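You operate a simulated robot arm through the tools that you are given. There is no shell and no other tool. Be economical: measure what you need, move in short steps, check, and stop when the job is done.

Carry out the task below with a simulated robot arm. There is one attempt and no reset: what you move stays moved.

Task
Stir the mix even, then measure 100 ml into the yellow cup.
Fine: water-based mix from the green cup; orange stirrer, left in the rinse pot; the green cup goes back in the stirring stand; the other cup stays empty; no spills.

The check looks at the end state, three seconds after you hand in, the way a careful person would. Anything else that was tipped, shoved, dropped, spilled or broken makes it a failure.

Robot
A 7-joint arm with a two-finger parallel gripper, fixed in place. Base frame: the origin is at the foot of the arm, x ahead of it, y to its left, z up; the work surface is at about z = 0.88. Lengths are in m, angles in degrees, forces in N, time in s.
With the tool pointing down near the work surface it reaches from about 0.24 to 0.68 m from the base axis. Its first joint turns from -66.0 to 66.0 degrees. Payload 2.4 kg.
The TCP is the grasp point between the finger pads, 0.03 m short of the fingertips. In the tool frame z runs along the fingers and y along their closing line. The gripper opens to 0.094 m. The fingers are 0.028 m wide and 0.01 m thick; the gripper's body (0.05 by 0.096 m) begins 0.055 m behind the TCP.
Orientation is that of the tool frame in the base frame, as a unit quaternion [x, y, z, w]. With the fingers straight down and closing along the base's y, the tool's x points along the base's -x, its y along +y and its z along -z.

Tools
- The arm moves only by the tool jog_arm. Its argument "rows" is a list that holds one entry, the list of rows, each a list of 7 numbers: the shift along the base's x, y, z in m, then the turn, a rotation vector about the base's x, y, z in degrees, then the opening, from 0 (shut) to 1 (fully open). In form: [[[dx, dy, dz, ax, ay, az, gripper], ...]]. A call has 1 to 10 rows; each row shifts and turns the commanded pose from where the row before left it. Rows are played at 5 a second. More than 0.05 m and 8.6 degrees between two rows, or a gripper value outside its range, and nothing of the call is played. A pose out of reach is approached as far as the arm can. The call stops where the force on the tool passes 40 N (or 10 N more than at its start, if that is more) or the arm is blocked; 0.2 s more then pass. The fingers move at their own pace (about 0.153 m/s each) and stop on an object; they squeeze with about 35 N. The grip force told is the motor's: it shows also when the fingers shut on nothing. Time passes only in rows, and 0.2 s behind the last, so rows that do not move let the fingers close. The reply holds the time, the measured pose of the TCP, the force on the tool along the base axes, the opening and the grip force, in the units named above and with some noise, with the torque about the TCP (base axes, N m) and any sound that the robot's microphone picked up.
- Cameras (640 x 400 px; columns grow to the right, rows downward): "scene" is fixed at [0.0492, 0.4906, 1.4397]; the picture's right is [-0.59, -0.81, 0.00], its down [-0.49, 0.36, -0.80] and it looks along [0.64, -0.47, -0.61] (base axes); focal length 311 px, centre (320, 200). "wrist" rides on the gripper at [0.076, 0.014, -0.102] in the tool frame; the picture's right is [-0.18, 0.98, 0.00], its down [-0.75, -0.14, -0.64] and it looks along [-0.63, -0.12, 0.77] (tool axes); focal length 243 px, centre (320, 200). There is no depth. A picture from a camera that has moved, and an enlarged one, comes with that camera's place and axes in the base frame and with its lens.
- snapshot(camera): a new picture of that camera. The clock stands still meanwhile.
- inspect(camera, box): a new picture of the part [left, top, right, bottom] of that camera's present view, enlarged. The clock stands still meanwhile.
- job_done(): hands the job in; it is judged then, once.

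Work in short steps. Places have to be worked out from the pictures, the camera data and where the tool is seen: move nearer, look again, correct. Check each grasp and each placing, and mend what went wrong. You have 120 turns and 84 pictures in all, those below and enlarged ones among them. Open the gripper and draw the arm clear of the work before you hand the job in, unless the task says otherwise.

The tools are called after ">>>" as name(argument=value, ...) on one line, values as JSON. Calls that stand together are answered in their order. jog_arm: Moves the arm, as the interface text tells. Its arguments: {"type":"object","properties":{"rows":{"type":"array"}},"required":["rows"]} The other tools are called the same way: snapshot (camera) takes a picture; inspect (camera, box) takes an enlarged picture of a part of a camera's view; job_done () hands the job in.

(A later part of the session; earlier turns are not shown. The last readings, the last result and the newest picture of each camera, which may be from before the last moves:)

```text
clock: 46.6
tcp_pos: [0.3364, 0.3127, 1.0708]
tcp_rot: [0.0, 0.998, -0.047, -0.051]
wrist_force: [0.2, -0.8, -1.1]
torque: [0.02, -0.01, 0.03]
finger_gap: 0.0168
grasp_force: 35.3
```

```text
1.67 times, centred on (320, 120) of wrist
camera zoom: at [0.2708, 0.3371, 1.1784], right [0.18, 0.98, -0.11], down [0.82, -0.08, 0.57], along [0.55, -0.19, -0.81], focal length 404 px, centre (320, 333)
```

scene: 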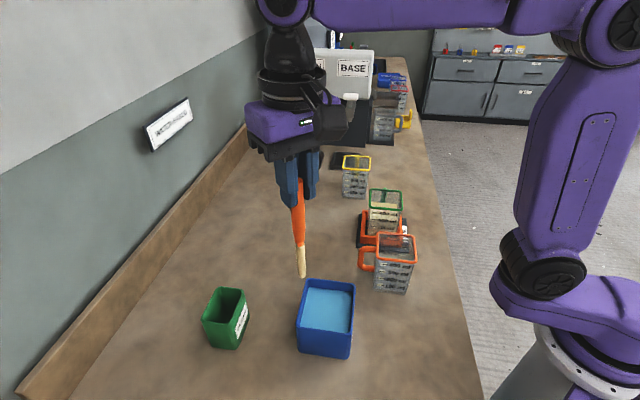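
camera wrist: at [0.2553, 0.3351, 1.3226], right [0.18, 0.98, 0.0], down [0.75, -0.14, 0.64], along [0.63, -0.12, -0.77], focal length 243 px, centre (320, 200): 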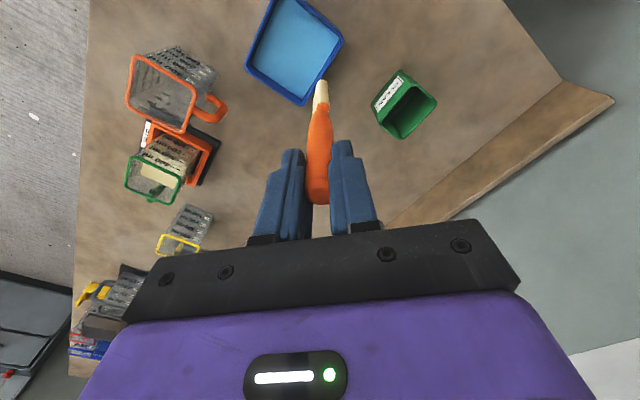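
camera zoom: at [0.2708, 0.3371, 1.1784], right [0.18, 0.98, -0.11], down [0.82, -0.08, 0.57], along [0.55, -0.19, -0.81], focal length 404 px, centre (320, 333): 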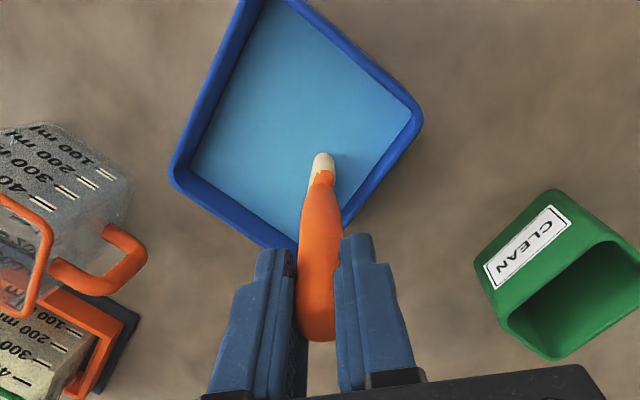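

The tip should be within a few mm of the pot floor. I open gradually.

>>> jog_arm(rows=[[[0, 0, 0, 0, 0, 0, 0.22], [0, 0, 0, 0, 0, 0, 0.3], [0, 0, 0, 0, 0, 0, 0.6], [0, 0, 0, 0, 0, 0, 0.9]]])

>>> snapshot(camera="wrist")

>>> inspect(camera="scene", box=[240, 200, 400, 370])

```text
clock: 47.6
tcp_pos: [0.3353, 0.3127, 1.0705]
tcp_rot: [0.0, 0.998, -0.047, -0.052]
wrist_force: [-0.9, 0.2, 0.7]
torque: [0.02, -0.02, 0.01]
finger_gap: 0.0848
grasp_force: 0.0
```

```text
44 pictures are left
camera wrist: at [0.2708, 0.3371, 1.1785], right [0.18, 0.98, -0.11], down [0.82, -0.08, 0.57], along [0.55, -0.19, -0.81], focal length 243 px, centre (320, 200)
```

wrist: 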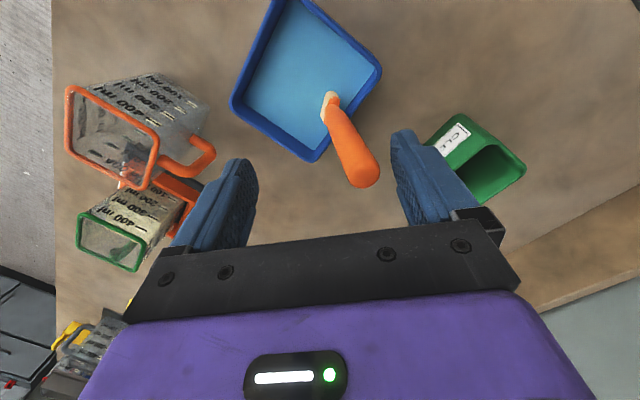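

```text
2.35 times, centred on (320, 285) of scene
camera zoom: at [0.0492, 0.4906, 1.4397], right [-0.59, -0.81, 0.0], down [-0.49, 0.36, -0.8], along [0.64, -0.47, -0.61], focal length 731 px, centre (320, 0)
```

zoom: 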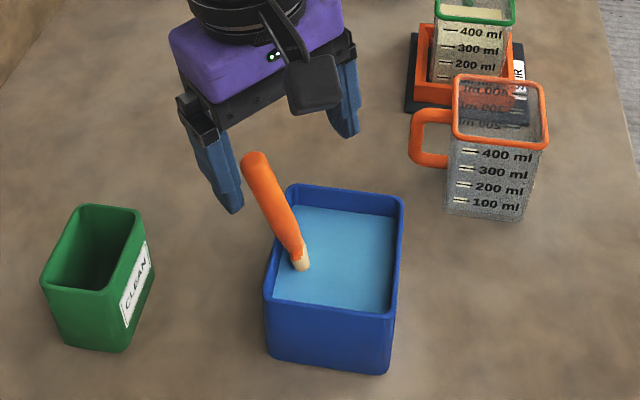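

The stirrer leans safely in the rinse pot. I rise clear, level the tool and travel to the green cup, yawing so the fingers close across the cup faces (about 46° axis, perpendicular to its handle).

>>> jog_arm(rows=[[[0, 0, 0.03, 0, 0, 0, 1], [0, 0, 0.03, 0, 0, 0, 1], [0, 0, 0.03, 0, 0, 0, 1], [0, 0, 0.03, 0, 0, 0, 1], [0, 0, 0.02, 2.7, -3.0, 0, 1], [0, 0, 0, 2.7, -2.9, 0, 1], [0.012, -0.04, 0, 0, 0, -8.5, 1], [0.014, -0.045, 0, 0, 0, -8.5, 1], [0.014, -0.045, 0, 0, 0, -8.5, 1]]])

>>> jog_arm(rows=[[[0.015, -0.045, 0, 0, 0, -8.5, 1], [0.015, -0.045, 0, 0, 0, -8.5, 1], [0.015, -0.045, 0, 0, 0, -1.5, 1], [0.012, -0.034, -0.03, 0, 0, 0, 1], [0, 0, -0.03, 0, 0, 0, 1], [0, 0, -0.03, 0, 0, 0, 1]]])

>>> snapshot(camera="wrist")

>>> snapshot(camera="scene")

```text
clock: 49.6
tcp_pos: [0.378, 0.1847, 1.2074]
tcp_rot: [0.221, 0.975, 0.001, 0.0]
wrist_force: [0.1, 0.4, 0.5]
torque: [-0.03, 0.01, 0.0]
finger_gap: 0.0939
grasp_force: 0.1
```

```text
clock: 51.0
tcp_pos: [0.4328, 0.0156, 1.1197]
tcp_rot: [0.375, 0.927, -0.001, 0.0]
wrist_force: [0.3, 0.1, -0.2]
torque: [-0.02, -0.02, -0.02]
finger_gap: 0.094
grasp_force: 0.0
```

```text
42 pictures are left
camera wrist: at [0.3885, 0.0788, 1.222], right [0.82, 0.58, 0.0], down [0.44, -0.62, 0.64], along [0.37, -0.52, -0.77], focal length 243 px, centre (320, 200)
```

wrist: 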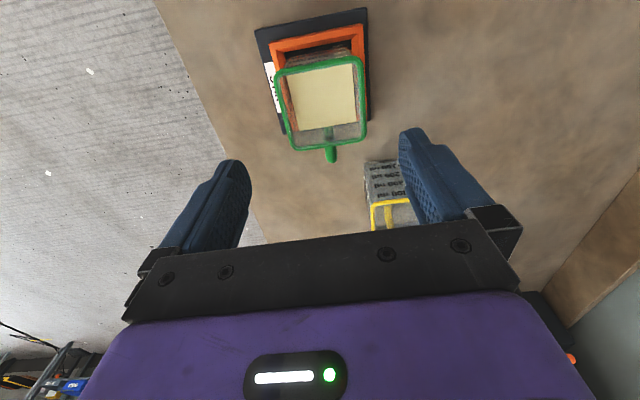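

```text
41 pictures are left
```

scene: 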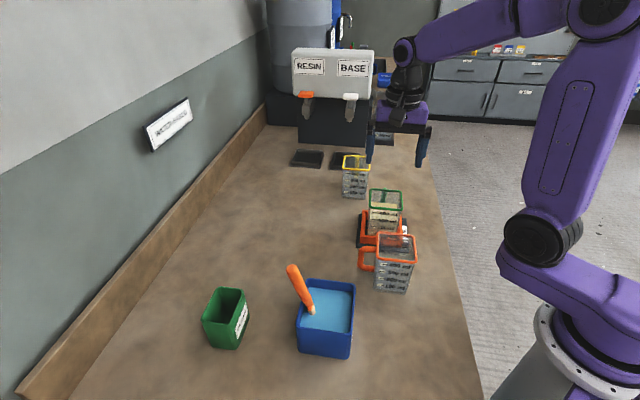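

The refined green cup centre is (0.437, 0.0155) with faces at 44°. I correct yaw and position, go down to just above the rim and check.

>>> jog_arm(rows=[[[0.004, 0, -0.03, 0, 0, -2, 1], [0, 0, -0.03, 0, 0, 0, 1], [0, 0, -0.015, 0, 0, 0, 1], [0, 0, 0, 0, 0, 0, 1]]])

>>> snapshot(camera="wrist")

>>> inspect(camera="scene", box=[330, 100, 450, 260])

```text
clock: 52.0
tcp_pos: [0.4385, 0.017, 1.0447]
tcp_rot: [0.391, 0.92, 0.0, 0.0]
wrist_force: [0.0, 0.1, 1.1]
torque: [-0.01, -0.02, 0.0]
finger_gap: 0.0937
grasp_force: 0.0
```

```text
40 pictures are left
camera wrist: at [0.3951, 0.0804, 1.1466], right [0.84, 0.55, 0.0], down [0.42, -0.64, 0.64], along [0.35, -0.54, -0.77], focal length 243 px, centre (320, 200)
```

wrist: 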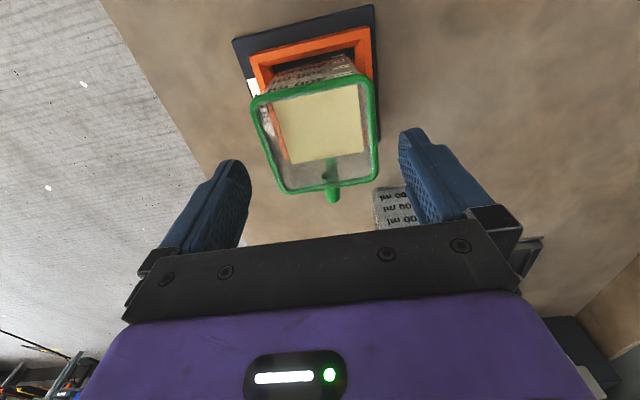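

```text
2.50 times, centred on (390, 180) of scene
camera zoom: at [0.0492, 0.4906, 1.4397], right [-0.59, -0.81, 0.0], down [-0.49, 0.36, -0.8], along [0.64, -0.47, -0.61], focal length 777 px, centre (145, 250)
```

zoom: 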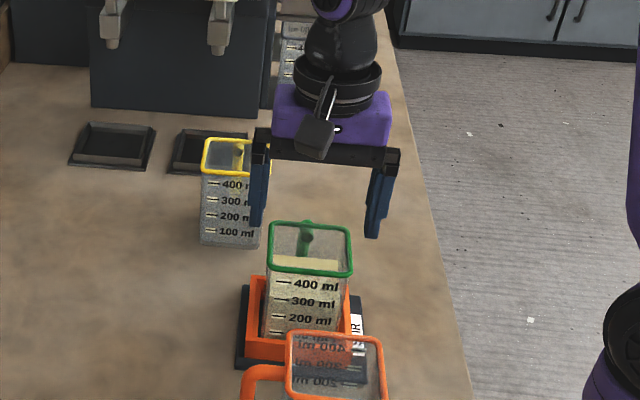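

Everything lines up within about 3 mm. I correct and descend around the cup body to TCP about 0.957.

>>> jog_arm(rows=[[[-0.0015, -0.003, -0.01, 0, 0, 0, 1], [0, 0, -0.02, 0, 0, 0, 1], [0, 0, -0.02, 0, 0, 0, 1], [0, 0, -0.02, 0, 0, 0, 1], [0, 0, -0.01, 0, 0, 0, 1], [0, 0, -0.006, 0, 0, 0, 1], [0, 0, 0, 0, 0, 0, 1]]])

>>> snapshot(camera="wrist")

>>> inspect(camera="scene", box=[330, 120, 450, 270])

```text
clock: 53.6
tcp_pos: [0.4364, 0.0118, 0.9583]
tcp_rot: [0.391, 0.92, 0.0, 0.0]
wrist_force: [-0.6, 0.2, 0.3]
torque: [0.01, 0.01, -0.01]
finger_gap: 0.094
grasp_force: 0.0
```

```text
38 pictures are left
camera wrist: at [0.3932, 0.0767, 1.0608], right [0.83, 0.55, 0.0], down [0.42, -0.64, 0.64], along [0.35, -0.54, -0.77], focal length 243 px, centre (320, 200)
```

wrist: 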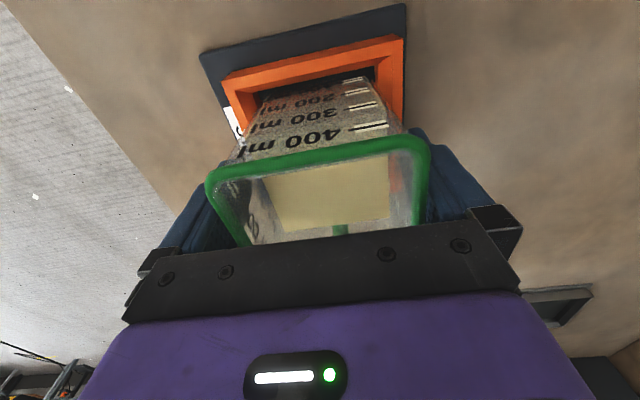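

```text
2.67 times, centred on (390, 195) of scene
camera zoom: at [0.0492, 0.4906, 1.4397], right [-0.59, -0.81, 0.0], down [-0.49, 0.36, -0.8], along [0.64, -0.47, -0.61], focal length 828 px, centre (133, 213)
```

zoom: 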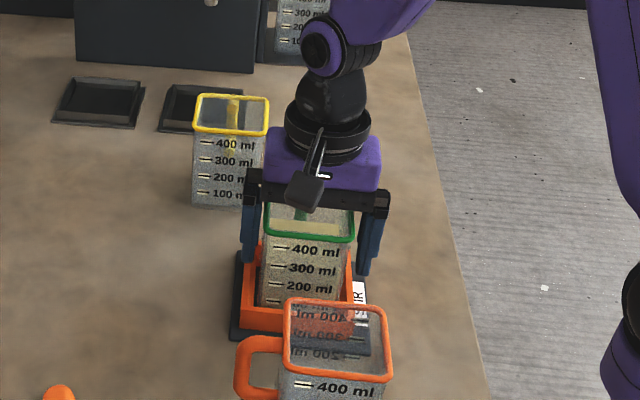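

The fingers straddle the cup without contact. I close.

>>> jog_arm(rows=[[[0, 0, 0, 0, 0, 0, 0.85], [0, 0, 0, 0, 0, 0, 0.75], [0, 0, 0, 0, 0, 0, 0.65], [0, 0, 0, 0, 0, 0, 0.4], [0, 0, 0, 0, 0, 0, 0.4]]])

```text
clock: 54.8
tcp_pos: [0.4365, 0.0121, 0.9579]
tcp_rot: [0.391, 0.921, -0.001, 0.002]
wrist_force: [4.3, 2.7, -0.1]
torque: [0.03, -0.25, 0.23]
finger_gap: 0.0782
grasp_force: 35.2
```

Gripped at 78 mm. There's a small side load where the cup rests against the stand, so I lift slowly and watch the forces.

>>> jog_arm(rows=[[[0, 0, 0.005, 0, 0, 0, 0.4], [0, 0, 0.005, 0, 0, 0, 0.4], [0, 0, 0.01, 0, 0, 0, 0.4], [0, 0, 0.01, 0, 0, 0, 0.4], [0, 0, 0, 0, 0, 0, 0.4]]])

>>> inspect(camera="scene", box=[330, 120, 450, 270])

```text
clock: 56.0
tcp_pos: [0.4364, 0.0128, 0.9899]
tcp_rot: [0.391, 0.92, 0.0, 0.0]
wrist_force: [2.1, 2.9, -5.5]
torque: [0.32, -0.18, 0.11]
finger_gap: 0.0782
grasp_force: 35.3
```

```text
2.67 times, centred on (390, 195) of scene
camera zoom: at [0.0493, 0.4906, 1.4397], right [-0.59, -0.81, 0.0], down [-0.49, 0.36, -0.8], along [0.64, -0.47, -0.61], focal length 828 px, centre (133, 213)
```

zoom: 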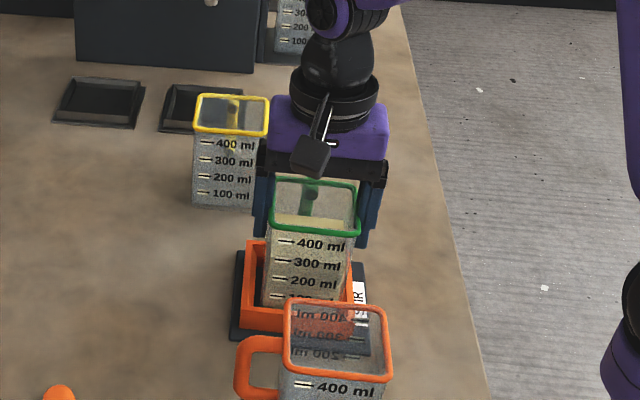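

It rises with the gripper (about 0.55 kg). I continue out of the stand.

>>> jog_arm(rows=[[[0, 0, 0.01, 0, 0, 0, 0.4], [0, 0, 0.015, 0, 0, 0, 0.4], [0, 0, 0.02, 0, 0, 0, 0.4], [0, 0, 0.02, 0, 0, 0, 0.4], [0, 0, 0.02, 0, 0, 0, 0.4], [0, 0, 0.015, 0, 0, 0, 0.4], [0, 0, 0.01, 0, 0, 0, 0.4], [0, 0, 0, 0, 0, 0, 0.4]]])

>>> inspect(camera="scene", box=[330, 70, 450, 270])

>>> snapshot(camera="wrist")

```text
clock: 57.8
tcp_pos: [0.4353, 0.011, 1.0992]
tcp_rot: [0.392, 0.92, 0.0, 0.0]
wrist_force: [0.4, 0.6, -4.3]
torque: [0.03, 0.04, 0.0]
finger_gap: 0.0786
grasp_force: 35.1
```

```text
2.00 times, centred on (390, 170) of scene
camera zoom: at [0.0492, 0.4906, 1.4397], right [-0.59, -0.81, 0.0], down [-0.49, 0.36, -0.8], along [0.64, -0.47, -0.61], focal length 621 px, centre (180, 260)
```

zoom: 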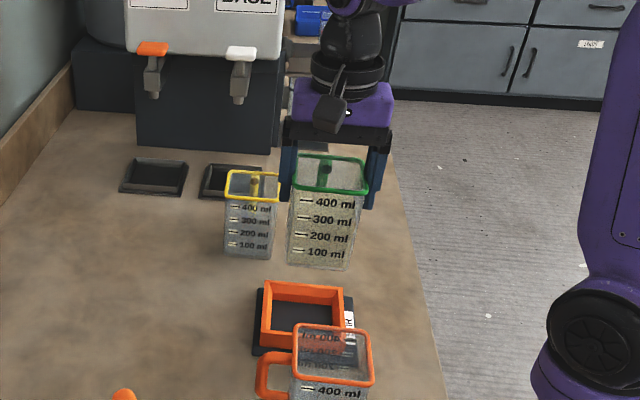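

```text
34 pictures are left
camera wrist: at [0.3929, 0.0753, 1.2014], right [0.83, 0.55, 0.0], down [0.42, -0.64, 0.64], along [0.35, -0.54, -0.77], focal length 243 px, centre (320, 200)
```

wrist: 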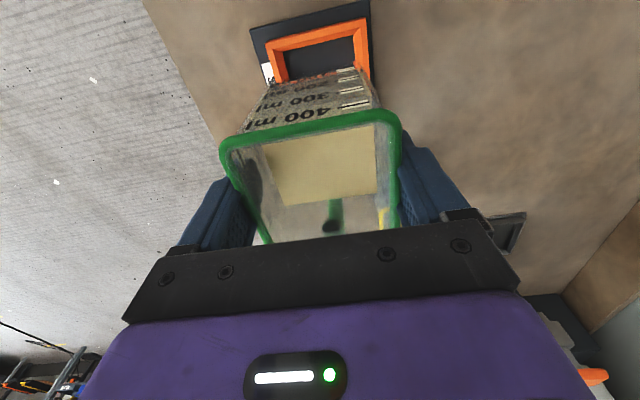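

Out of the stand. It seems the cup slipped about 2 cm down in the grip early in the lift, so I check whether it still creeps.

>>> jog_arm(rows=[[[0, 0, 0, 0, 0, 0, 0.4], [0, 0, 0, 0, 0, 0, 0.4], [0, 0, 0, 0, 0, 0, 0.4], [0, 0, 0, 0, 0, 0, 0.4], [0, 0, 0, 0, 0, 0, 0.4], [0, 0, 0, 0, 0, 0, 0.4], [0, 0, 0, 0, 0, 0, 0.4], [0, 0, 0, 0, 0, 0, 0.4], [0, 0, 0, 0, 0, 0, 0.4], [0, 0, 0, 0, 0, 0, 0.4]]])

>>> snapshot(camera="wrist")

```text
clock: 60.0
tcp_pos: [0.4354, 0.0115, 1.0985]
tcp_rot: [0.39, 0.921, 0.0, 0.0]
wrist_force: [0.4, -0.2, -4.8]
torque: [0.06, 0.05, 0.0]
finger_gap: 0.0783
grasp_force: 35.3
```

```text
33 pictures are left
camera wrist: at [0.3929, 0.0753, 1.2011], right [0.83, 0.55, 0.0], down [0.42, -0.64, 0.64], along [0.35, -0.54, -0.77], focal length 243 px, centre (320, 200)
```

wrist: 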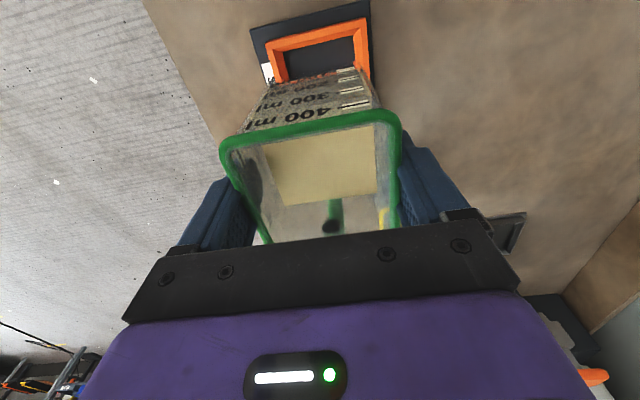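

No creep now, so the grip is stable. I carry the cup upright and slowly toward yellow, rising 3 cm and yawing +90° so the label side will pour back toward the base from yellow's +x+y side, clear of both handles.

>>> jog_arm(rows=[[[0, 0, 0.01, 0, 0, 4.5, 0.4], [0, 0, 0.01, 0, 0, 4.5, 0.4], [0, 0, 0.01, 0, 0, 4.5, 0.4], [0.006, 0.002, 0.005, 0, 0, 4.5, 0.4], [0.012, 0.004, 0, 0, 0, 4.5, 0.4], [0.012, 0.004, 0, 0, 0, 4.5, 0.4], [0.012, 0.004, 0, 0, 0, 4.5, 0.4], [0.012, 0.004, 0, 0, 0, 4.5, 0.4], [0.012, 0.004, 0, 0, 0, 4.5, 0.4], [0.012, 0.004, 0, 0, 0, 4.5, 0.4]]])

>>> jog_arm(rows=[[[0.012, 0.002, 0, 0, 0, 4.5, 0.4], [0.012, 0.002, 0, 0, 0, 4.5, 0.4], [0.012, 0.002, 0, 0, 0, 4.5, 0.4], [0.012, 0, 0, 0, 0, 4.5, 0.4], [0.012, 0, 0, 0, 0, 4.5, 0.4], [0.012, 0, 0, 0, 0, 4.5, 0.4], [0.012, 0, 0, 0, 0, 4.5, 0.4], [0.012, 0, 0, 0, 0, 4.5, 0.4], [0.012, 0, 0, 0, 0, 4.5, 0.4], [0.012, 0, 0, 0, 0, 4.5, 0.4]]])

>>> snapshot(camera="wrist")

>>> snapshot(camera="scene")

```text
clock: 62.2
tcp_pos: [0.5129, 0.0362, 1.1332]
tcp_rot: [0.009, 1.0, 0.001, 0.0]
wrist_force: [-0.4, 0.4, -4.2]
torque: [0.02, 0.05, 0.02]
finger_gap: 0.0783
grasp_force: 35.1
```

```text
clock: 64.4
tcp_pos: [0.6338, 0.0432, 1.1335]
tcp_rot: [-0.375, 0.927, 0.0, 0.0]
wrist_force: [0.5, -0.3, -4.7]
torque: [-0.02, 0.02, -0.02]
finger_gap: 0.0785
grasp_force: 35.1
```

```text
32 pictures are left
camera wrist: at [0.5697, 0.0008, 1.2363], right [-0.55, 0.83, 0.0], down [0.64, 0.42, 0.64], along [0.54, 0.35, -0.77], focal length 243 px, centre (320, 200)
```

wrist: 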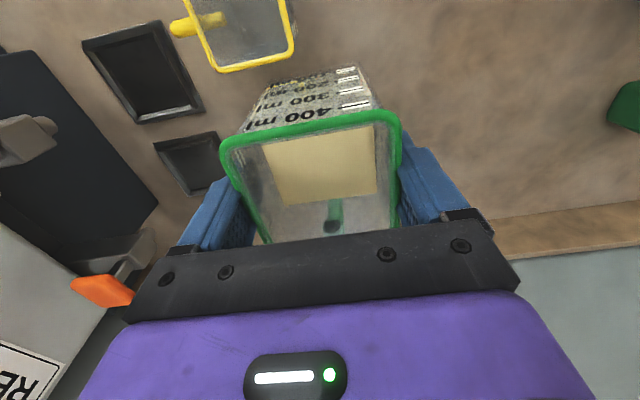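

```text
31 pictures are left
```

scene: 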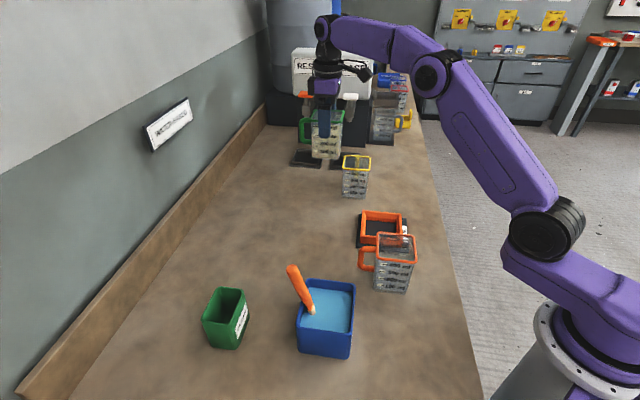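

Both views agree on yellow: rim centre about (0.614, -0.050), faces parallel to the green cup's. I move the pouring lip over it, still high, then tilt to 24° (below the pouring angle) and look.

>>> jog_arm(rows=[[[0.003, -0.015, 0, 0, 0, 0, 0.4], [0.003, -0.018, 0, 0, 0, 0, 0.4], [0.003, -0.018, 0, 0, 0, 0, 0.4], [0.003, -0.014, 0, 0, 0, 0, 0.4], [0, 0, 0, 2.8, -2.86, 0, 0.4], [0, 0, 0, 2.8, -2.86, 0, 0.4], [0, 0, 0, 2.8, -2.86, 0, 0.4], [0, 0, 0, 2.8, -2.86, 0, 0.4], [0, 0, 0, 2.8, -2.86, 0, 0.4], [0, 0, 0, 2.8, -2.86, 0, 0.4]]])

>>> snapshot(camera="wrist")

>>> inspect(camera="scene", box=[280, 60, 420, 210])

```text
clock: 66.6
tcp_pos: [0.6456, -0.022, 1.1339]
tcp_rot: [-0.366, 0.907, 0.08, 0.193]
wrist_force: [-0.7, 0.0, -4.4]
torque: [-0.09, 0.07, -0.02]
finger_gap: 0.0782
grasp_force: 35.1
```

```text
30 pictures are left
camera wrist: at [0.5559, -0.0894, 1.1967], right [-0.56, 0.82, 0.08], down [0.41, 0.19, 0.89], along [0.72, 0.53, -0.44], focal length 243 px, centre (320, 200)
```

wrist: 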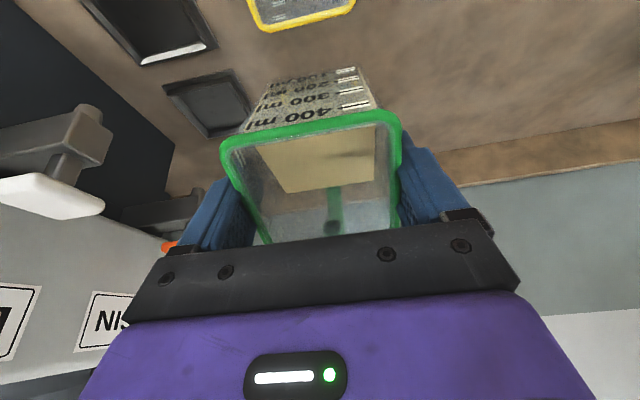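

```text
2.67 times, centred on (350, 135) of scene
camera zoom: at [0.0493, 0.4906, 1.4397], right [-0.59, -0.81, 0.0], down [-0.49, 0.36, -0.8], along [0.64, -0.47, -0.61], focal length 828 px, centre (240, 373)
```

zoom: 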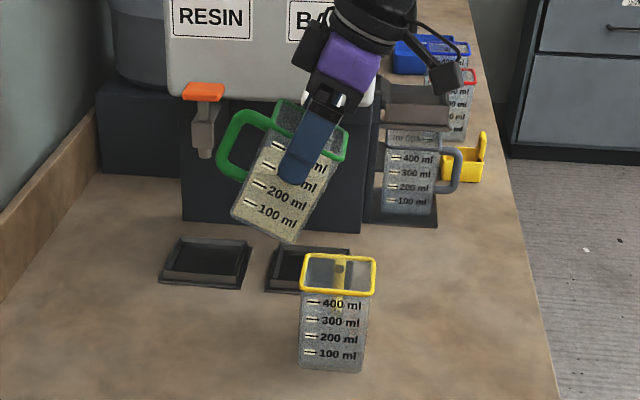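

The cup is held firm and the lip is above yellow's centre. I lower a bit and tilt to 32°, then look for the first flow.

>>> jog_arm(rows=[[[0, 0, -0.01, 0, 0, 0, 0.4], [0, 0, -0.01, 0, 0, 0, 0.4], [0, 0, -0.01, 1.4, -1.43, 0, 0.4], [0, 0, -0.01, 1.4, -1.43, 0, 0.4], [0, 0, -0.01, 1.4, -1.43, 0, 0.4], [0, 0, -0.005, 1.4, -1.43, 0, 0.4], [0, 0, 0, 0, 0, 0, 0.4], [0, 0, 0, 0, 0, 0, 0.4]]])

>>> inspect(camera="scene", box=[290, 90, 410, 210])

>>> inspect(camera="wrist", box=[200, 0, 420, 240])

```text
clock: 68.4
tcp_pos: [0.6446, -0.021, 1.0783]
tcp_rot: [-0.36, 0.891, 0.105, 0.255]
wrist_force: [-0.5, 0.2, -5.0]
torque: [-0.11, 0.09, -0.01]
finger_gap: 0.0785
grasp_force: 35.1
```

```text
3.33 times, centred on (350, 150) of scene
camera zoom: at [0.0493, 0.4906, 1.4397], right [-0.59, -0.81, 0.0], down [-0.49, 0.36, -0.8], along [0.64, -0.47, -0.61], focal length 1036 px, centre (220, 367)
```

zoom: 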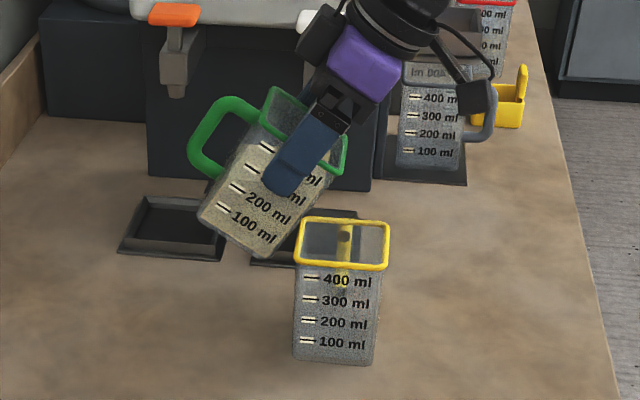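

```text
1.67 times, centred on (310, 120) of wrist
camera zoom: at [0.5499, -0.0941, 1.1252], right [-0.57, 0.81, 0.1], down [0.32, 0.1, 0.94], along [0.76, 0.57, -0.32], focal length 404 px, centre (337, 333)
```

zoom: 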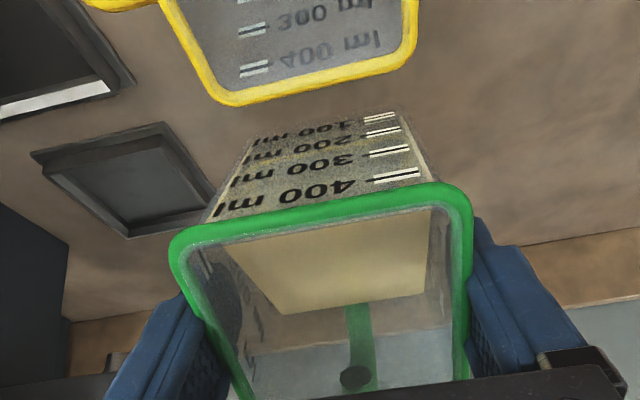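

No flow yet; the lip is at (0.613, -0.048), right over yellow's centre. I back off 7 mm to allow for the stream's forward throw and tilt on slowly.

>>> jog_arm(rows=[[[0.005, 0.005, 0, 0, 0, 0, 0.4], [0, 0, 0, 0.7, -0.715, 0, 0.4], [0, 0, 0, 0.7, -0.715, 0, 0.4], [0, 0, 0, 0.7, -0.715, 0, 0.4], [0, 0, 0, 0.7, -0.715, 0, 0.4], [0, 0, 0, 0, 0, 0, 0.4], [0, 0, 0, 0, 0, 0, 0.4]]])

>>> inspect(camera="scene", box=[310, 90, 400, 210])

```text
clock: 70.0
tcp_pos: [0.6502, -0.0173, 1.0796]
tcp_rot: [-0.356, 0.882, 0.118, 0.286]
wrist_force: [0.4, -0.4, -4.1]
torque: [-0.1, 0.11, -0.04]
finger_gap: 0.0782
grasp_force: 35.3
```

```text
3.33 times, centred on (355, 150) of scene
camera zoom: at [0.0493, 0.4906, 1.4397], right [-0.59, -0.81, 0.0], down [-0.49, 0.36, -0.8], along [0.64, -0.47, -0.61], focal length 1036 px, centre (203, 367)
```

zoom: 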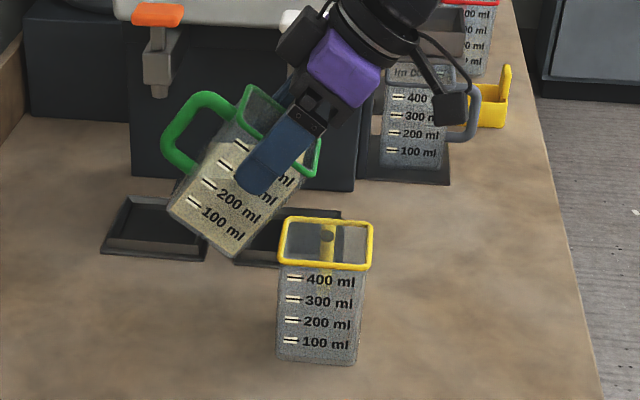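

Nothing flows at 36°. Four degrees more.

>>> jog_arm(rows=[[[0, 0, 0, 0.7, -0.715, 0, 0.4], [0, 0, 0, 0.7, -0.715, 0, 0.4], [0, 0, 0, 0.7, -0.715, 0, 0.4], [0, 0, 0, 0.7, -0.715, 0, 0.4], [0, 0, 0, 0, 0, 0, 0.4], [0, 0, 0, 0, 0, 0, 0.4]]])

>>> inspect(camera="scene", box=[310, 90, 400, 210])

>>> inspect(camera="wrist", box=[200, 0, 420, 240])

```text
clock: 71.4
tcp_pos: [0.6499, -0.017, 1.078]
tcp_rot: [-0.353, 0.871, 0.131, 0.316]
wrist_force: [-0.4, 0.5, -4.5]
torque: [-0.13, 0.14, 0.02]
finger_gap: 0.0783
grasp_force: 34.8
```

```text
3.33 times, centred on (355, 150) of scene
camera zoom: at [0.0493, 0.4906, 1.4397], right [-0.59, -0.81, 0.0], down [-0.49, 0.36, -0.8], along [0.64, -0.47, -0.61], focal length 1036 px, centre (203, 367)
```

zoom: 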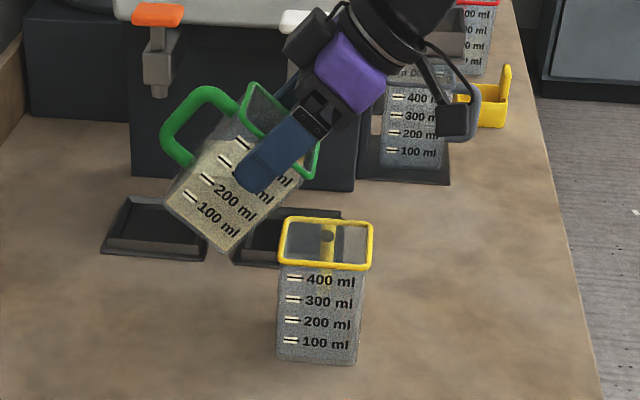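

```text
1.67 times, centred on (310, 120) of wrist
camera zoom: at [0.5518, -0.0932, 1.1085], right [-0.58, 0.8, 0.12], down [0.22, 0.01, 0.98], along [0.78, 0.59, -0.18], focal length 404 px, centre (337, 333)
```

zoom: 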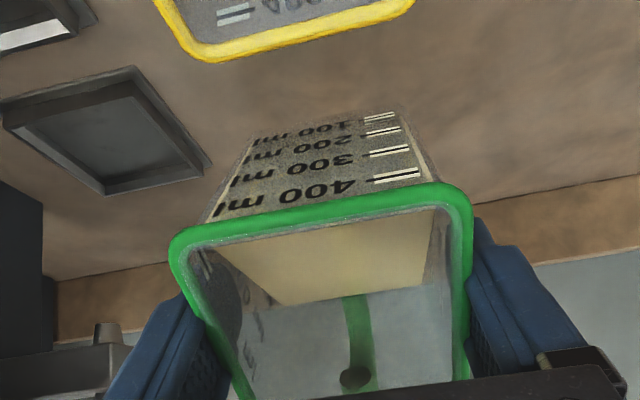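

The liquid is nearly at the lip. I go on in 2° steps.

>>> jog_arm(rows=[[[0, 0, 0, 0.7, -0.715, 0, 0.4], [0, 0, 0, 0.7, -0.715, 0, 0.4], [0, 0, 0, 0.7, -0.715, 0, 0.4], [0, 0, 0, 0, 0, 0, 0.4], [0, 0, 0, 0, 0, 0, 0.4], [0, 0, 0, 0, 0, 0, 0.4]]])

>>> inspect(camera="scene", box=[310, 90, 400, 210])

```text
clock: 72.8
tcp_pos: [0.6503, -0.0171, 1.0782]
tcp_rot: [-0.348, 0.863, 0.139, 0.338]
wrist_force: [-0.6, 0.5, -4.7]
torque: [-0.08, 0.14, -0.01]
finger_gap: 0.0784
grasp_force: 34.3
```

```text
3.33 times, centred on (355, 150) of scene
camera zoom: at [0.0493, 0.4906, 1.4397], right [-0.59, -0.81, 0.0], down [-0.49, 0.36, -0.8], along [0.64, -0.47, -0.61], focal length 1036 px, centre (203, 367)
```

zoom: 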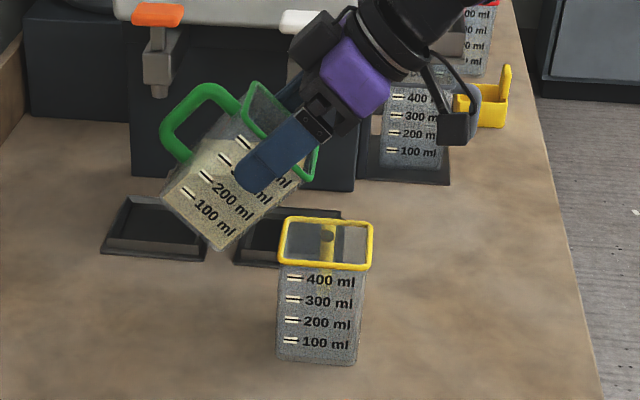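

>>> jog_arm(rows=[[[0, 0, 0, 0.7, -0.715, 0, 0.4], [0, 0, 0, 0.7, -0.715, 0, 0.4], [0, 0, 0, 0.7, -0.715, 0, 0.4], [0, 0, 0, 0, 0, 0, 0.4], [0, 0, 0, 0, 0, 0, 0.4], [0, 0, 0, 0, 0, 0, 0.4]]])

>>> inspect(camera="scene", box=[310, 90, 400, 210])

```text
clock: 74.2
tcp_pos: [0.6513, -0.0172, 1.0784]
tcp_rot: [-0.345, 0.854, 0.148, 0.361]
wrist_force: [0.2, 0.1, -4.1]
torque: [-0.14, 0.11, 0.02]
finger_gap: 0.0784
grasp_force: 34.6
```

```text
3.33 times, centred on (355, 150) of scene
camera zoom: at [0.0493, 0.4906, 1.4397], right [-0.59, -0.81, 0.0], down [-0.49, 0.36, -0.8], along [0.64, -0.47, -0.61], focal length 1036 px, centre (203, 367)
```

zoom: 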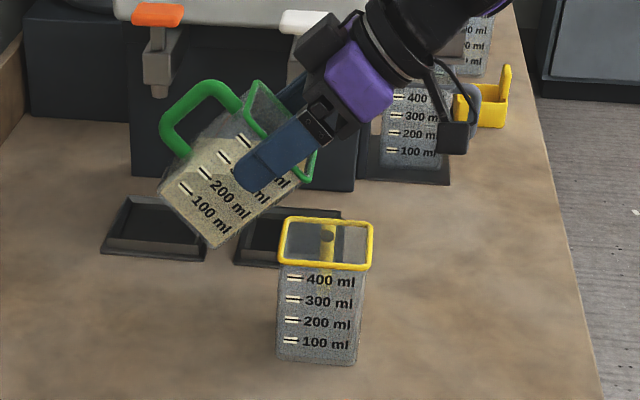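

>>> jog_arm(rows=[[[0, 0, 0, 0.7, -0.715, 0, 0.4], [0, 0, 0, 0.7, -0.715, 0, 0.4], [0, 0, 0, 0, 0, 0, 0.4], [0, 0, 0, 0, 0, 0, 0.4], [0, 0, 0, 0, 0, 0, 0.4]]])

>>> inspect(camera="wrist", box=[200, 0, 420, 240])

```text
clock: 75.4
tcp_pos: [0.6503, -0.017, 1.0782]
tcp_rot: [-0.342, 0.847, 0.155, 0.376]
wrist_force: [0.7, -0.6, -4.0]
torque: [-0.13, 0.17, 0.0]
finger_gap: 0.0783
grasp_force: 34.4
```

```text
1.67 times, centred on (310, 120) of wrist
camera zoom: at [0.5502, -0.0952, 1.0901], right [-0.6, 0.79, 0.14], down [0.12, -0.09, 0.99], along [0.79, 0.61, -0.05], focal length 404 px, centre (337, 333)
```

zoom: 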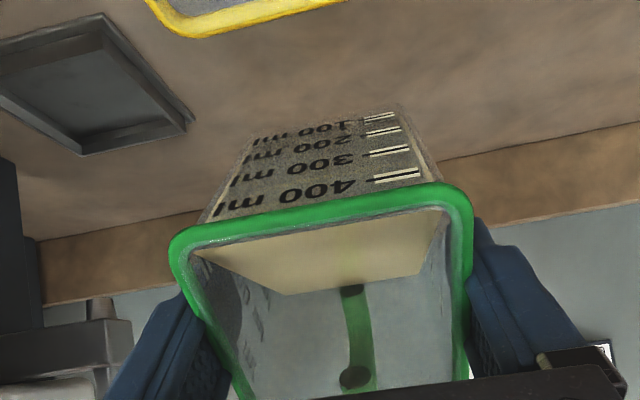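

The liquid now reaches the lip at 48°. Next 2°.

>>> jog_arm(rows=[[[0, 0, 0, 0.7, -0.715, 0, 0.4], [0, 0, 0, 0.7, -0.715, 0, 0.4], [0, 0, 0, 0, 0, 0, 0.4], [0, 0, 0, 0, 0, 0, 0.4], [0, 0, 0, 0, 0, 0, 0.4], [0, 0, 0, 0, 0, 0, 0.4]]])

>>> inspect(camera="scene", box=[310, 90, 400, 210])

```text
clock: 76.8
tcp_pos: [0.6505, -0.0161, 1.0784]
tcp_rot: [-0.339, 0.84, 0.162, 0.391]
wrist_force: [0.8, -0.3, -4.3]
torque: [-0.11, 0.15, -0.01]
finger_gap: 0.0785
grasp_force: 35.4
```

```text
3.33 times, centred on (355, 150) of scene
camera zoom: at [0.0493, 0.4906, 1.4397], right [-0.59, -0.81, 0.0], down [-0.49, 0.36, -0.8], along [0.64, -0.47, -0.61], focal length 1036 px, centre (203, 367)
```

zoom: 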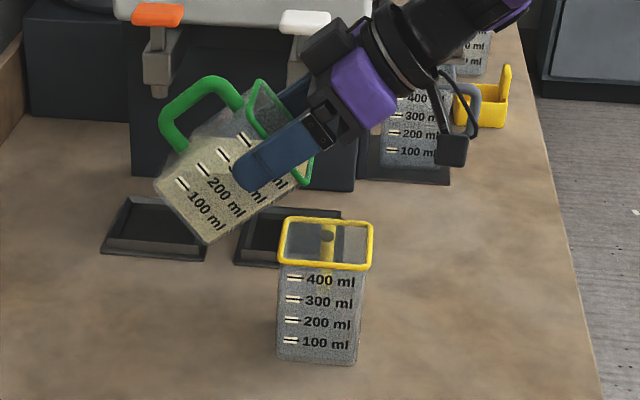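

>>> jog_arm(rows=[[[0, 0, 0, 0.7, -0.715, 0, 0.4], [0, 0, 0, 0.7, -0.715, 0, 0.4], [0, 0, 0, 0.7, -0.715, 0, 0.4], [0, 0, 0, 0, 0, 0, 0.4], [0, 0, 0, 0, 0, 0, 0.4], [0, 0, 0, 0, 0, 0, 0.4], [0, 0, 0, 0, 0, 0, 0.4]]])

>>> inspect(camera="scene", box=[310, 90, 400, 210])

```text
clock: 78.4
tcp_pos: [0.6503, -0.0164, 1.0795]
tcp_rot: [-0.335, 0.83, 0.171, 0.411]
wrist_force: [0.2, -0.5, -3.9]
torque: [-0.14, 0.11, 0.01]
finger_gap: 0.0784
grasp_force: 35.5
```

```text
3.33 times, centred on (355, 150) of scene
camera zoom: at [0.0493, 0.4906, 1.4397], right [-0.59, -0.81, 0.0], down [-0.49, 0.36, -0.8], along [0.64, -0.47, -0.61], focal length 1036 px, centre (203, 367)
```

zoom: 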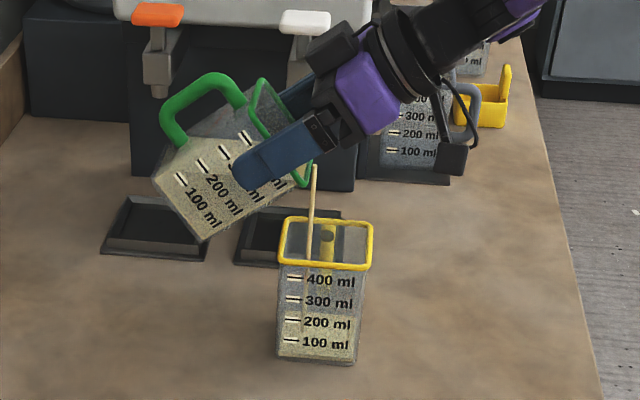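

It is pouring into yellow. Time stands still while I look, so I check the level closely.

>>> inspect(camera="scene", box=[338, 148, 374, 202])

```text
7.41 times, centred on (356, 175) of scene
camera zoom: at [0.0493, 0.4906, 1.4397], right [-0.59, -0.81, 0.0], down [-0.49, 0.36, -0.8], along [0.64, -0.47, -0.61], focal length 2301 px, centre (53, 385)
```

zoom: 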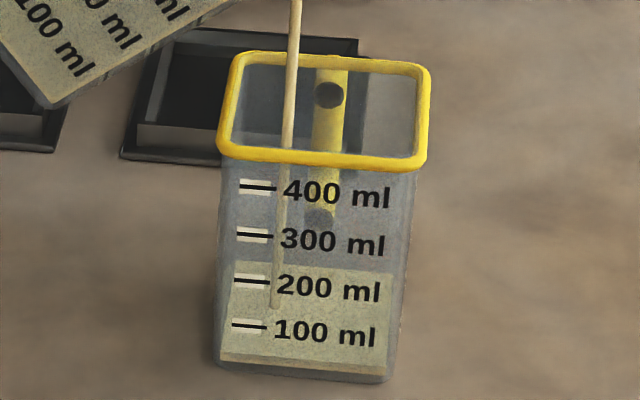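

By the front waterline yellow holds about 25–30 ml now, with a thin steady stream landing in the centre. I hold the angle briefly.

>>> jog_arm(rows=[[[0, 0, 0, 0, 0, 0, 0.4], [0, 0, 0, 0, 0, 0, 0.4], [0, 0, 0, 0, 0, 0, 0.4], [0, 0, 0, 0, 0, 0, 0.4]]])

>>> inspect(camera="scene", box=[338, 148, 374, 202])

```text
clock: 79.4
tcp_pos: [0.6506, -0.0175, 1.0782]
tcp_rot: [-0.336, 0.83, 0.171, 0.411]
wrist_force: [-0.2, 0.6, -4.4]
torque: [-0.13, 0.14, 0.01]
finger_gap: 0.0781
grasp_force: 35.2
```

```text
7.41 times, centred on (356, 175) of scene
camera zoom: at [0.0493, 0.4906, 1.4397], right [-0.59, -0.81, 0.0], down [-0.49, 0.36, -0.8], along [0.64, -0.47, -0.61], focal length 2301 px, centre (53, 385)
```

zoom: 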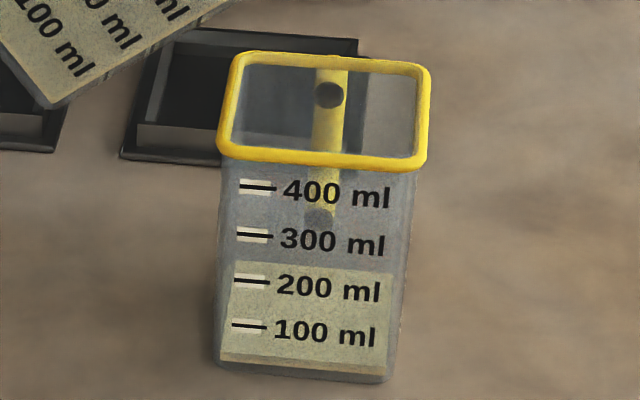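

The flow stopped at about 25–30 ml, so it is quasi-static, roughly 8–9 ml per degree. I add 3° and let it settle.

>>> jog_arm(rows=[[[0, 0, 0, 0.7, -0.715, 0, 0.4], [0, 0, 0, 0, 0, 0, 0.4], [0, 0, 0, 0.7, -0.715, 0, 0.4], [0, 0, 0, 0, 0, 0, 0.4], [0, 0, 0, 0.7, -0.715, 0, 0.4], [0, 0, 0, 0, 0, 0, 0.4], [0, 0, 0, 0, 0, 0, 0.4], [0, 0, 0, 0, 0, 0, 0.4], [0, 0, 0, 0, 0, 0, 0.4]]])

>>> inspect(camera="scene", box=[338, 148, 374, 202])

```text
clock: 81.4
tcp_pos: [0.6508, -0.0176, 1.0796]
tcp_rot: [-0.331, 0.819, 0.179, 0.434]
wrist_force: [0.4, 0.4, -4.7]
torque: [-0.12, 0.11, -0.01]
finger_gap: 0.0782
grasp_force: 35.1
```

```text
7.41 times, centred on (356, 175) of scene
camera zoom: at [0.0493, 0.4906, 1.4397], right [-0.59, -0.81, 0.0], down [-0.49, 0.36, -0.8], along [0.64, -0.47, -0.61], focal length 2301 px, centre (53, 385)
```

zoom: 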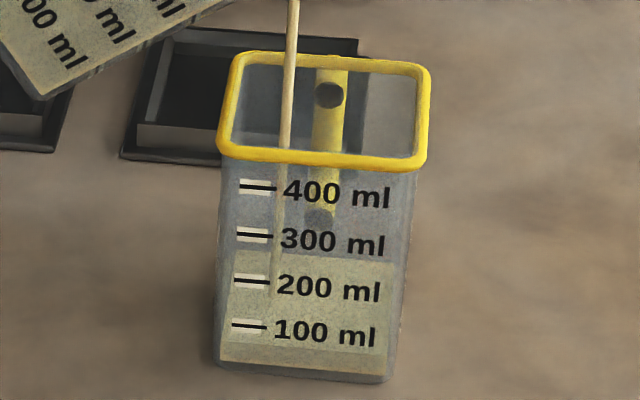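

About 45–50 ml and still flowing. I let it settle, then add 2°.

>>> jog_arm(rows=[[[0, 0, 0, 0, 0, 0, 0.4], [0, 0, 0, 0, 0, 0, 0.4], [0, 0, 0, 0, 0, 0, 0.4], [0, 0, 0, 0.7, -0.715, 0, 0.4], [0, 0, 0, 0, 0, 0, 0.4], [0, 0, 0, 0.7, -0.715, 0, 0.4], [0, 0, 0, 0, 0, 0, 0.4], [0, 0, 0, 0, 0, 0, 0.4], [0, 0, 0, 0, 0, 0, 0.4], [0, 0, 0, 0, 0, 0, 0.4]]])

>>> inspect(camera="scene", box=[338, 148, 374, 202])

```text
clock: 83.6
tcp_pos: [0.6507, -0.0165, 1.0794]
tcp_rot: [-0.327, 0.811, 0.185, 0.447]
wrist_force: [-0.2, -0.3, -3.3]
torque: [-0.1, 0.16, 0.0]
finger_gap: 0.0781
grasp_force: 35.0
```

```text
7.41 times, centred on (356, 175) of scene
camera zoom: at [0.0492, 0.4906, 1.4397], right [-0.59, -0.81, 0.0], down [-0.49, 0.36, -0.8], along [0.64, -0.47, -0.61], focal length 2301 px, centre (53, 385)
```

zoom: 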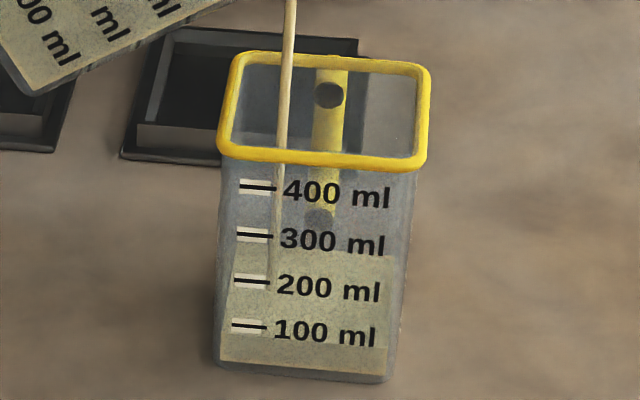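

The front waterline is now roughly 10 px under the 100 mark (about 75 ml), still flowing. I hold without tilting further.

>>> jog_arm(rows=[[[0, 0, 0, 0, 0, 0, 0.4], [0, 0, 0, 0, 0, 0, 0.4], [0, 0, 0, 0, 0, 0, 0.4], [0, 0, 0, 0, 0, 0, 0.4], [0, 0, 0, 0, 0, 0, 0.4], [0, 0, 0, 0, 0, 0, 0.4]]])

>>> inspect(camera="scene", box=[340, 172, 372, 202])

```text
clock: 85.0
tcp_pos: [0.6507, -0.0151, 1.079]
tcp_rot: [-0.327, 0.811, 0.185, 0.448]
wrist_force: [0.8, -0.1, -3.7]
torque: [-0.14, 0.15, 0.01]
finger_gap: 0.0781
grasp_force: 35.0
```

```text
13.33 times, centred on (356, 187) of scene
camera zoom: at [0.0492, 0.4906, 1.4397], right [-0.59, -0.81, 0.0], down [-0.49, 0.36, -0.8], along [0.64, -0.47, -0.61], focal length 4142 px, centre (-160, 373)
```

zoom: 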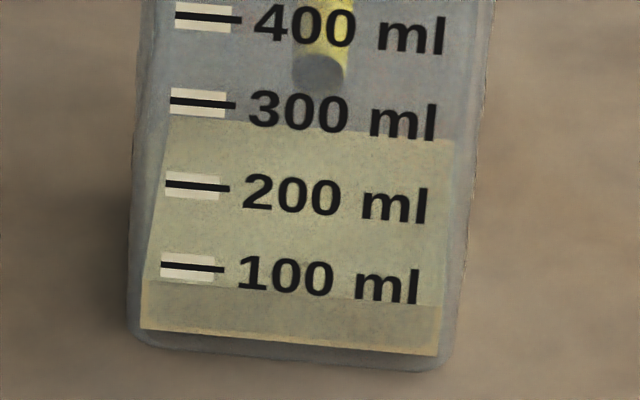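

The settled reading is liquid depth about 50 px against 81 px per 100 ml, so around 62 ml with flow stopped at 58°. I need about 38 ml more, so I add 4° gently.

>>> jog_arm(rows=[[[0, 0, 0, 0.7, -0.715, 0, 0.4], [0, 0, 0, 0, 0, 0, 0.4], [0, 0, 0, 0.7, -0.715, 0, 0.4], [0, 0, 0, 0, 0, 0, 0.4], [0, 0, 0, 0.7, -0.715, 0, 0.4], [0, 0, 0, 0, 0, 0, 0.4], [0, 0, 0, 0, 0, 0, 0.4], [0, 0, 0, 0, 0, 0, 0.4], [0, 0, 0, 0, 0, 0, 0.4], [0, 0, 0, 0, 0, 0, 0.4]]])

>>> jog_arm(rows=[[[0, 0, 0, 0, 0, 0, 0.4], [0, 0, 0, 0, 0, 0, 0.4], [0, 0, 0, 0, 0, 0, 0.4], [0, 0, 0, 0, 0, 0, 0.4]]])

>>> inspect(camera="scene", box=[338, 166, 374, 202])

```text
clock: 87.2
tcp_pos: [0.6504, -0.0157, 1.0791]
tcp_rot: [-0.322, 0.799, 0.194, 0.469]
wrist_force: [-0.3, 0.9, -3.3]
torque: [-0.12, 0.09, -0.01]
finger_gap: 0.0783
grasp_force: 34.7
```

```text
clock: 88.2
tcp_pos: [0.6502, -0.0175, 1.0786]
tcp_rot: [-0.322, 0.8, 0.193, 0.468]
wrist_force: [-0.2, -0.1, -3.3]
torque: [-0.11, 0.08, 0.02]
finger_gap: 0.0779
grasp_force: 35.0
```

```text
11.11 times, centred on (356, 184) of scene
camera zoom: at [0.0492, 0.4906, 1.4397], right [-0.59, -0.81, 0.0], down [-0.49, 0.36, -0.8], along [0.64, -0.47, -0.61], focal length 3452 px, centre (-80, 378)
```

zoom: 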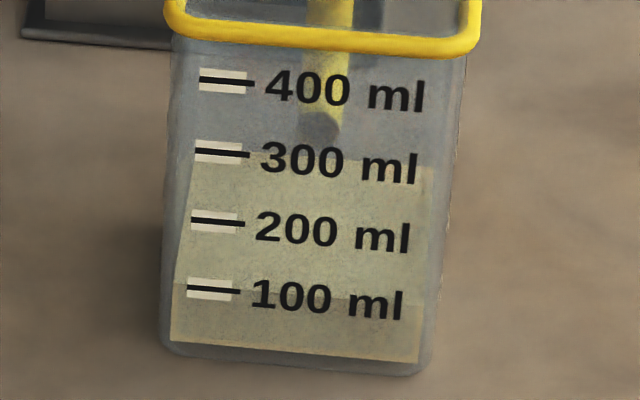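

About 82 ml, no stream. I add 1.5° and settle, then measure at higher zoom.

>>> jog_arm(rows=[[[0, 0, 0, 0.7, -0.715, 0, 0.4], [0, 0, 0, 0, 0, 0, 0.4], [0, 0, 0, 0.35, -0.36, 0, 0.4], [0, 0, 0, 0, 0, 0, 0.4], [0, 0, 0, 0, 0, 0, 0.4], [0, 0, 0, 0, 0, 0, 0.4], [0, 0, 0, 0, 0, 0, 0.4], [0, 0, 0, 0, 0, 0, 0.4], [0, 0, 0, 0, 0, 0, 0.4], [0, 0, 0, 0, 0, 0, 0.4]]])

>>> inspect(camera="scene", box=[340, 172, 372, 202])

```text
clock: 90.4
tcp_pos: [0.6503, -0.0152, 1.0791]
tcp_rot: [-0.32, 0.793, 0.198, 0.478]
wrist_force: [0.4, -0.2, -2.4]
torque: [-0.11, 0.08, -0.01]
finger_gap: 0.078
grasp_force: 35.0
```

```text
13.33 times, centred on (356, 187) of scene
camera zoom: at [0.0492, 0.4906, 1.4397], right [-0.59, -0.81, 0.0], down [-0.49, 0.36, -0.8], along [0.64, -0.47, -0.61], focal length 4142 px, centre (-160, 373)
```

zoom: 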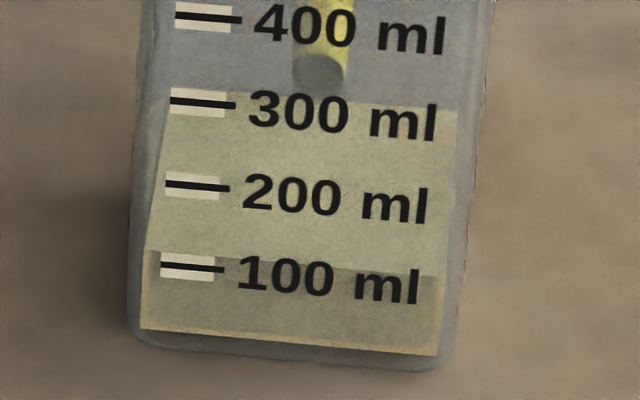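

Front waterline depth is about 80 px against about 80 px per 100 ml, so yellow holds 100 ml. I tilt back now, rising at the same time so the cup bottom clears yellow's rim.

>>> jog_arm(rows=[[[0, 0, 0.005, -2.727, 2.797, 0, 0.4], [0, 0, 0.01, -2.727, 2.797, 0, 0.4], [0, 0, 0.01, -2.727, 2.797, 0, 0.4], [0, 0, 0.01, -2.727, 2.797, 0, 0.4], [0, 0, 0.01, -2.727, 2.797, 0, 0.4], [0, 0, 0.01, -2.727, 2.797, 0, 0.4], [0, 0, 0.005, -2.727, 2.797, 0, 0.4], [0, 0, 0, -2.727, 2.797, 0, 0.4], [0, 0, 0, -2.727, 2.797, 0, 0.4], [0, 0, 0, -2.727, 2.797, 0, 0.4]]])

>>> jog_arm(rows=[[[0, 0, 0, -2.727, 2.797, 0, 0.4], [0, 0, 0, -2.727, 2.797, 0, 0.4], [0, 0, 0, -2.727, 2.797, 0, 0.4], [0, 0, 0, -2.727, 2.797, 0, 0.4], [0, 0, 0, -2.727, 2.797, 0, 0.4], [0, 0, 0, -2.727, 2.797, 0, 0.4], [0, 0, 0, 0, 0, 0, 0.4]]])

>>> inspect(camera="scene", box=[290, 60, 420, 220])

```text
clock: 92.6
tcp_pos: [0.6499, -0.0163, 1.1385]
tcp_rot: [-0.366, 0.909, 0.078, 0.185]
wrist_force: [-0.2, 0.9, -3.4]
torque: [-0.06, 0.07, -0.06]
finger_gap: 0.0781
grasp_force: 35.3
```

```text
clock: 94.2
tcp_pos: [0.6498, -0.017, 1.139]
tcp_rot: [-0.374, 0.928, 0.002, -0.002]
wrist_force: [0.1, 0.0, -3.4]
torque: [0.0, 0.01, -0.01]
finger_gap: 0.078
grasp_force: 35.0
```

```text
2.50 times, centred on (355, 140) of scene
camera zoom: at [0.0492, 0.4906, 1.4397], right [-0.59, -0.81, 0.0], down [-0.49, 0.36, -0.8], along [0.64, -0.47, -0.61], focal length 777 px, centre (232, 350)
```

zoom: 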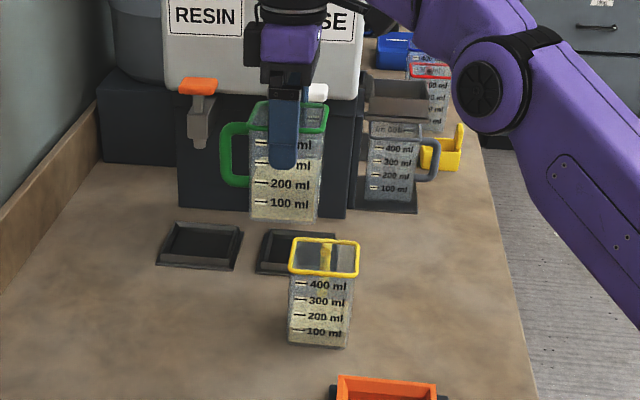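

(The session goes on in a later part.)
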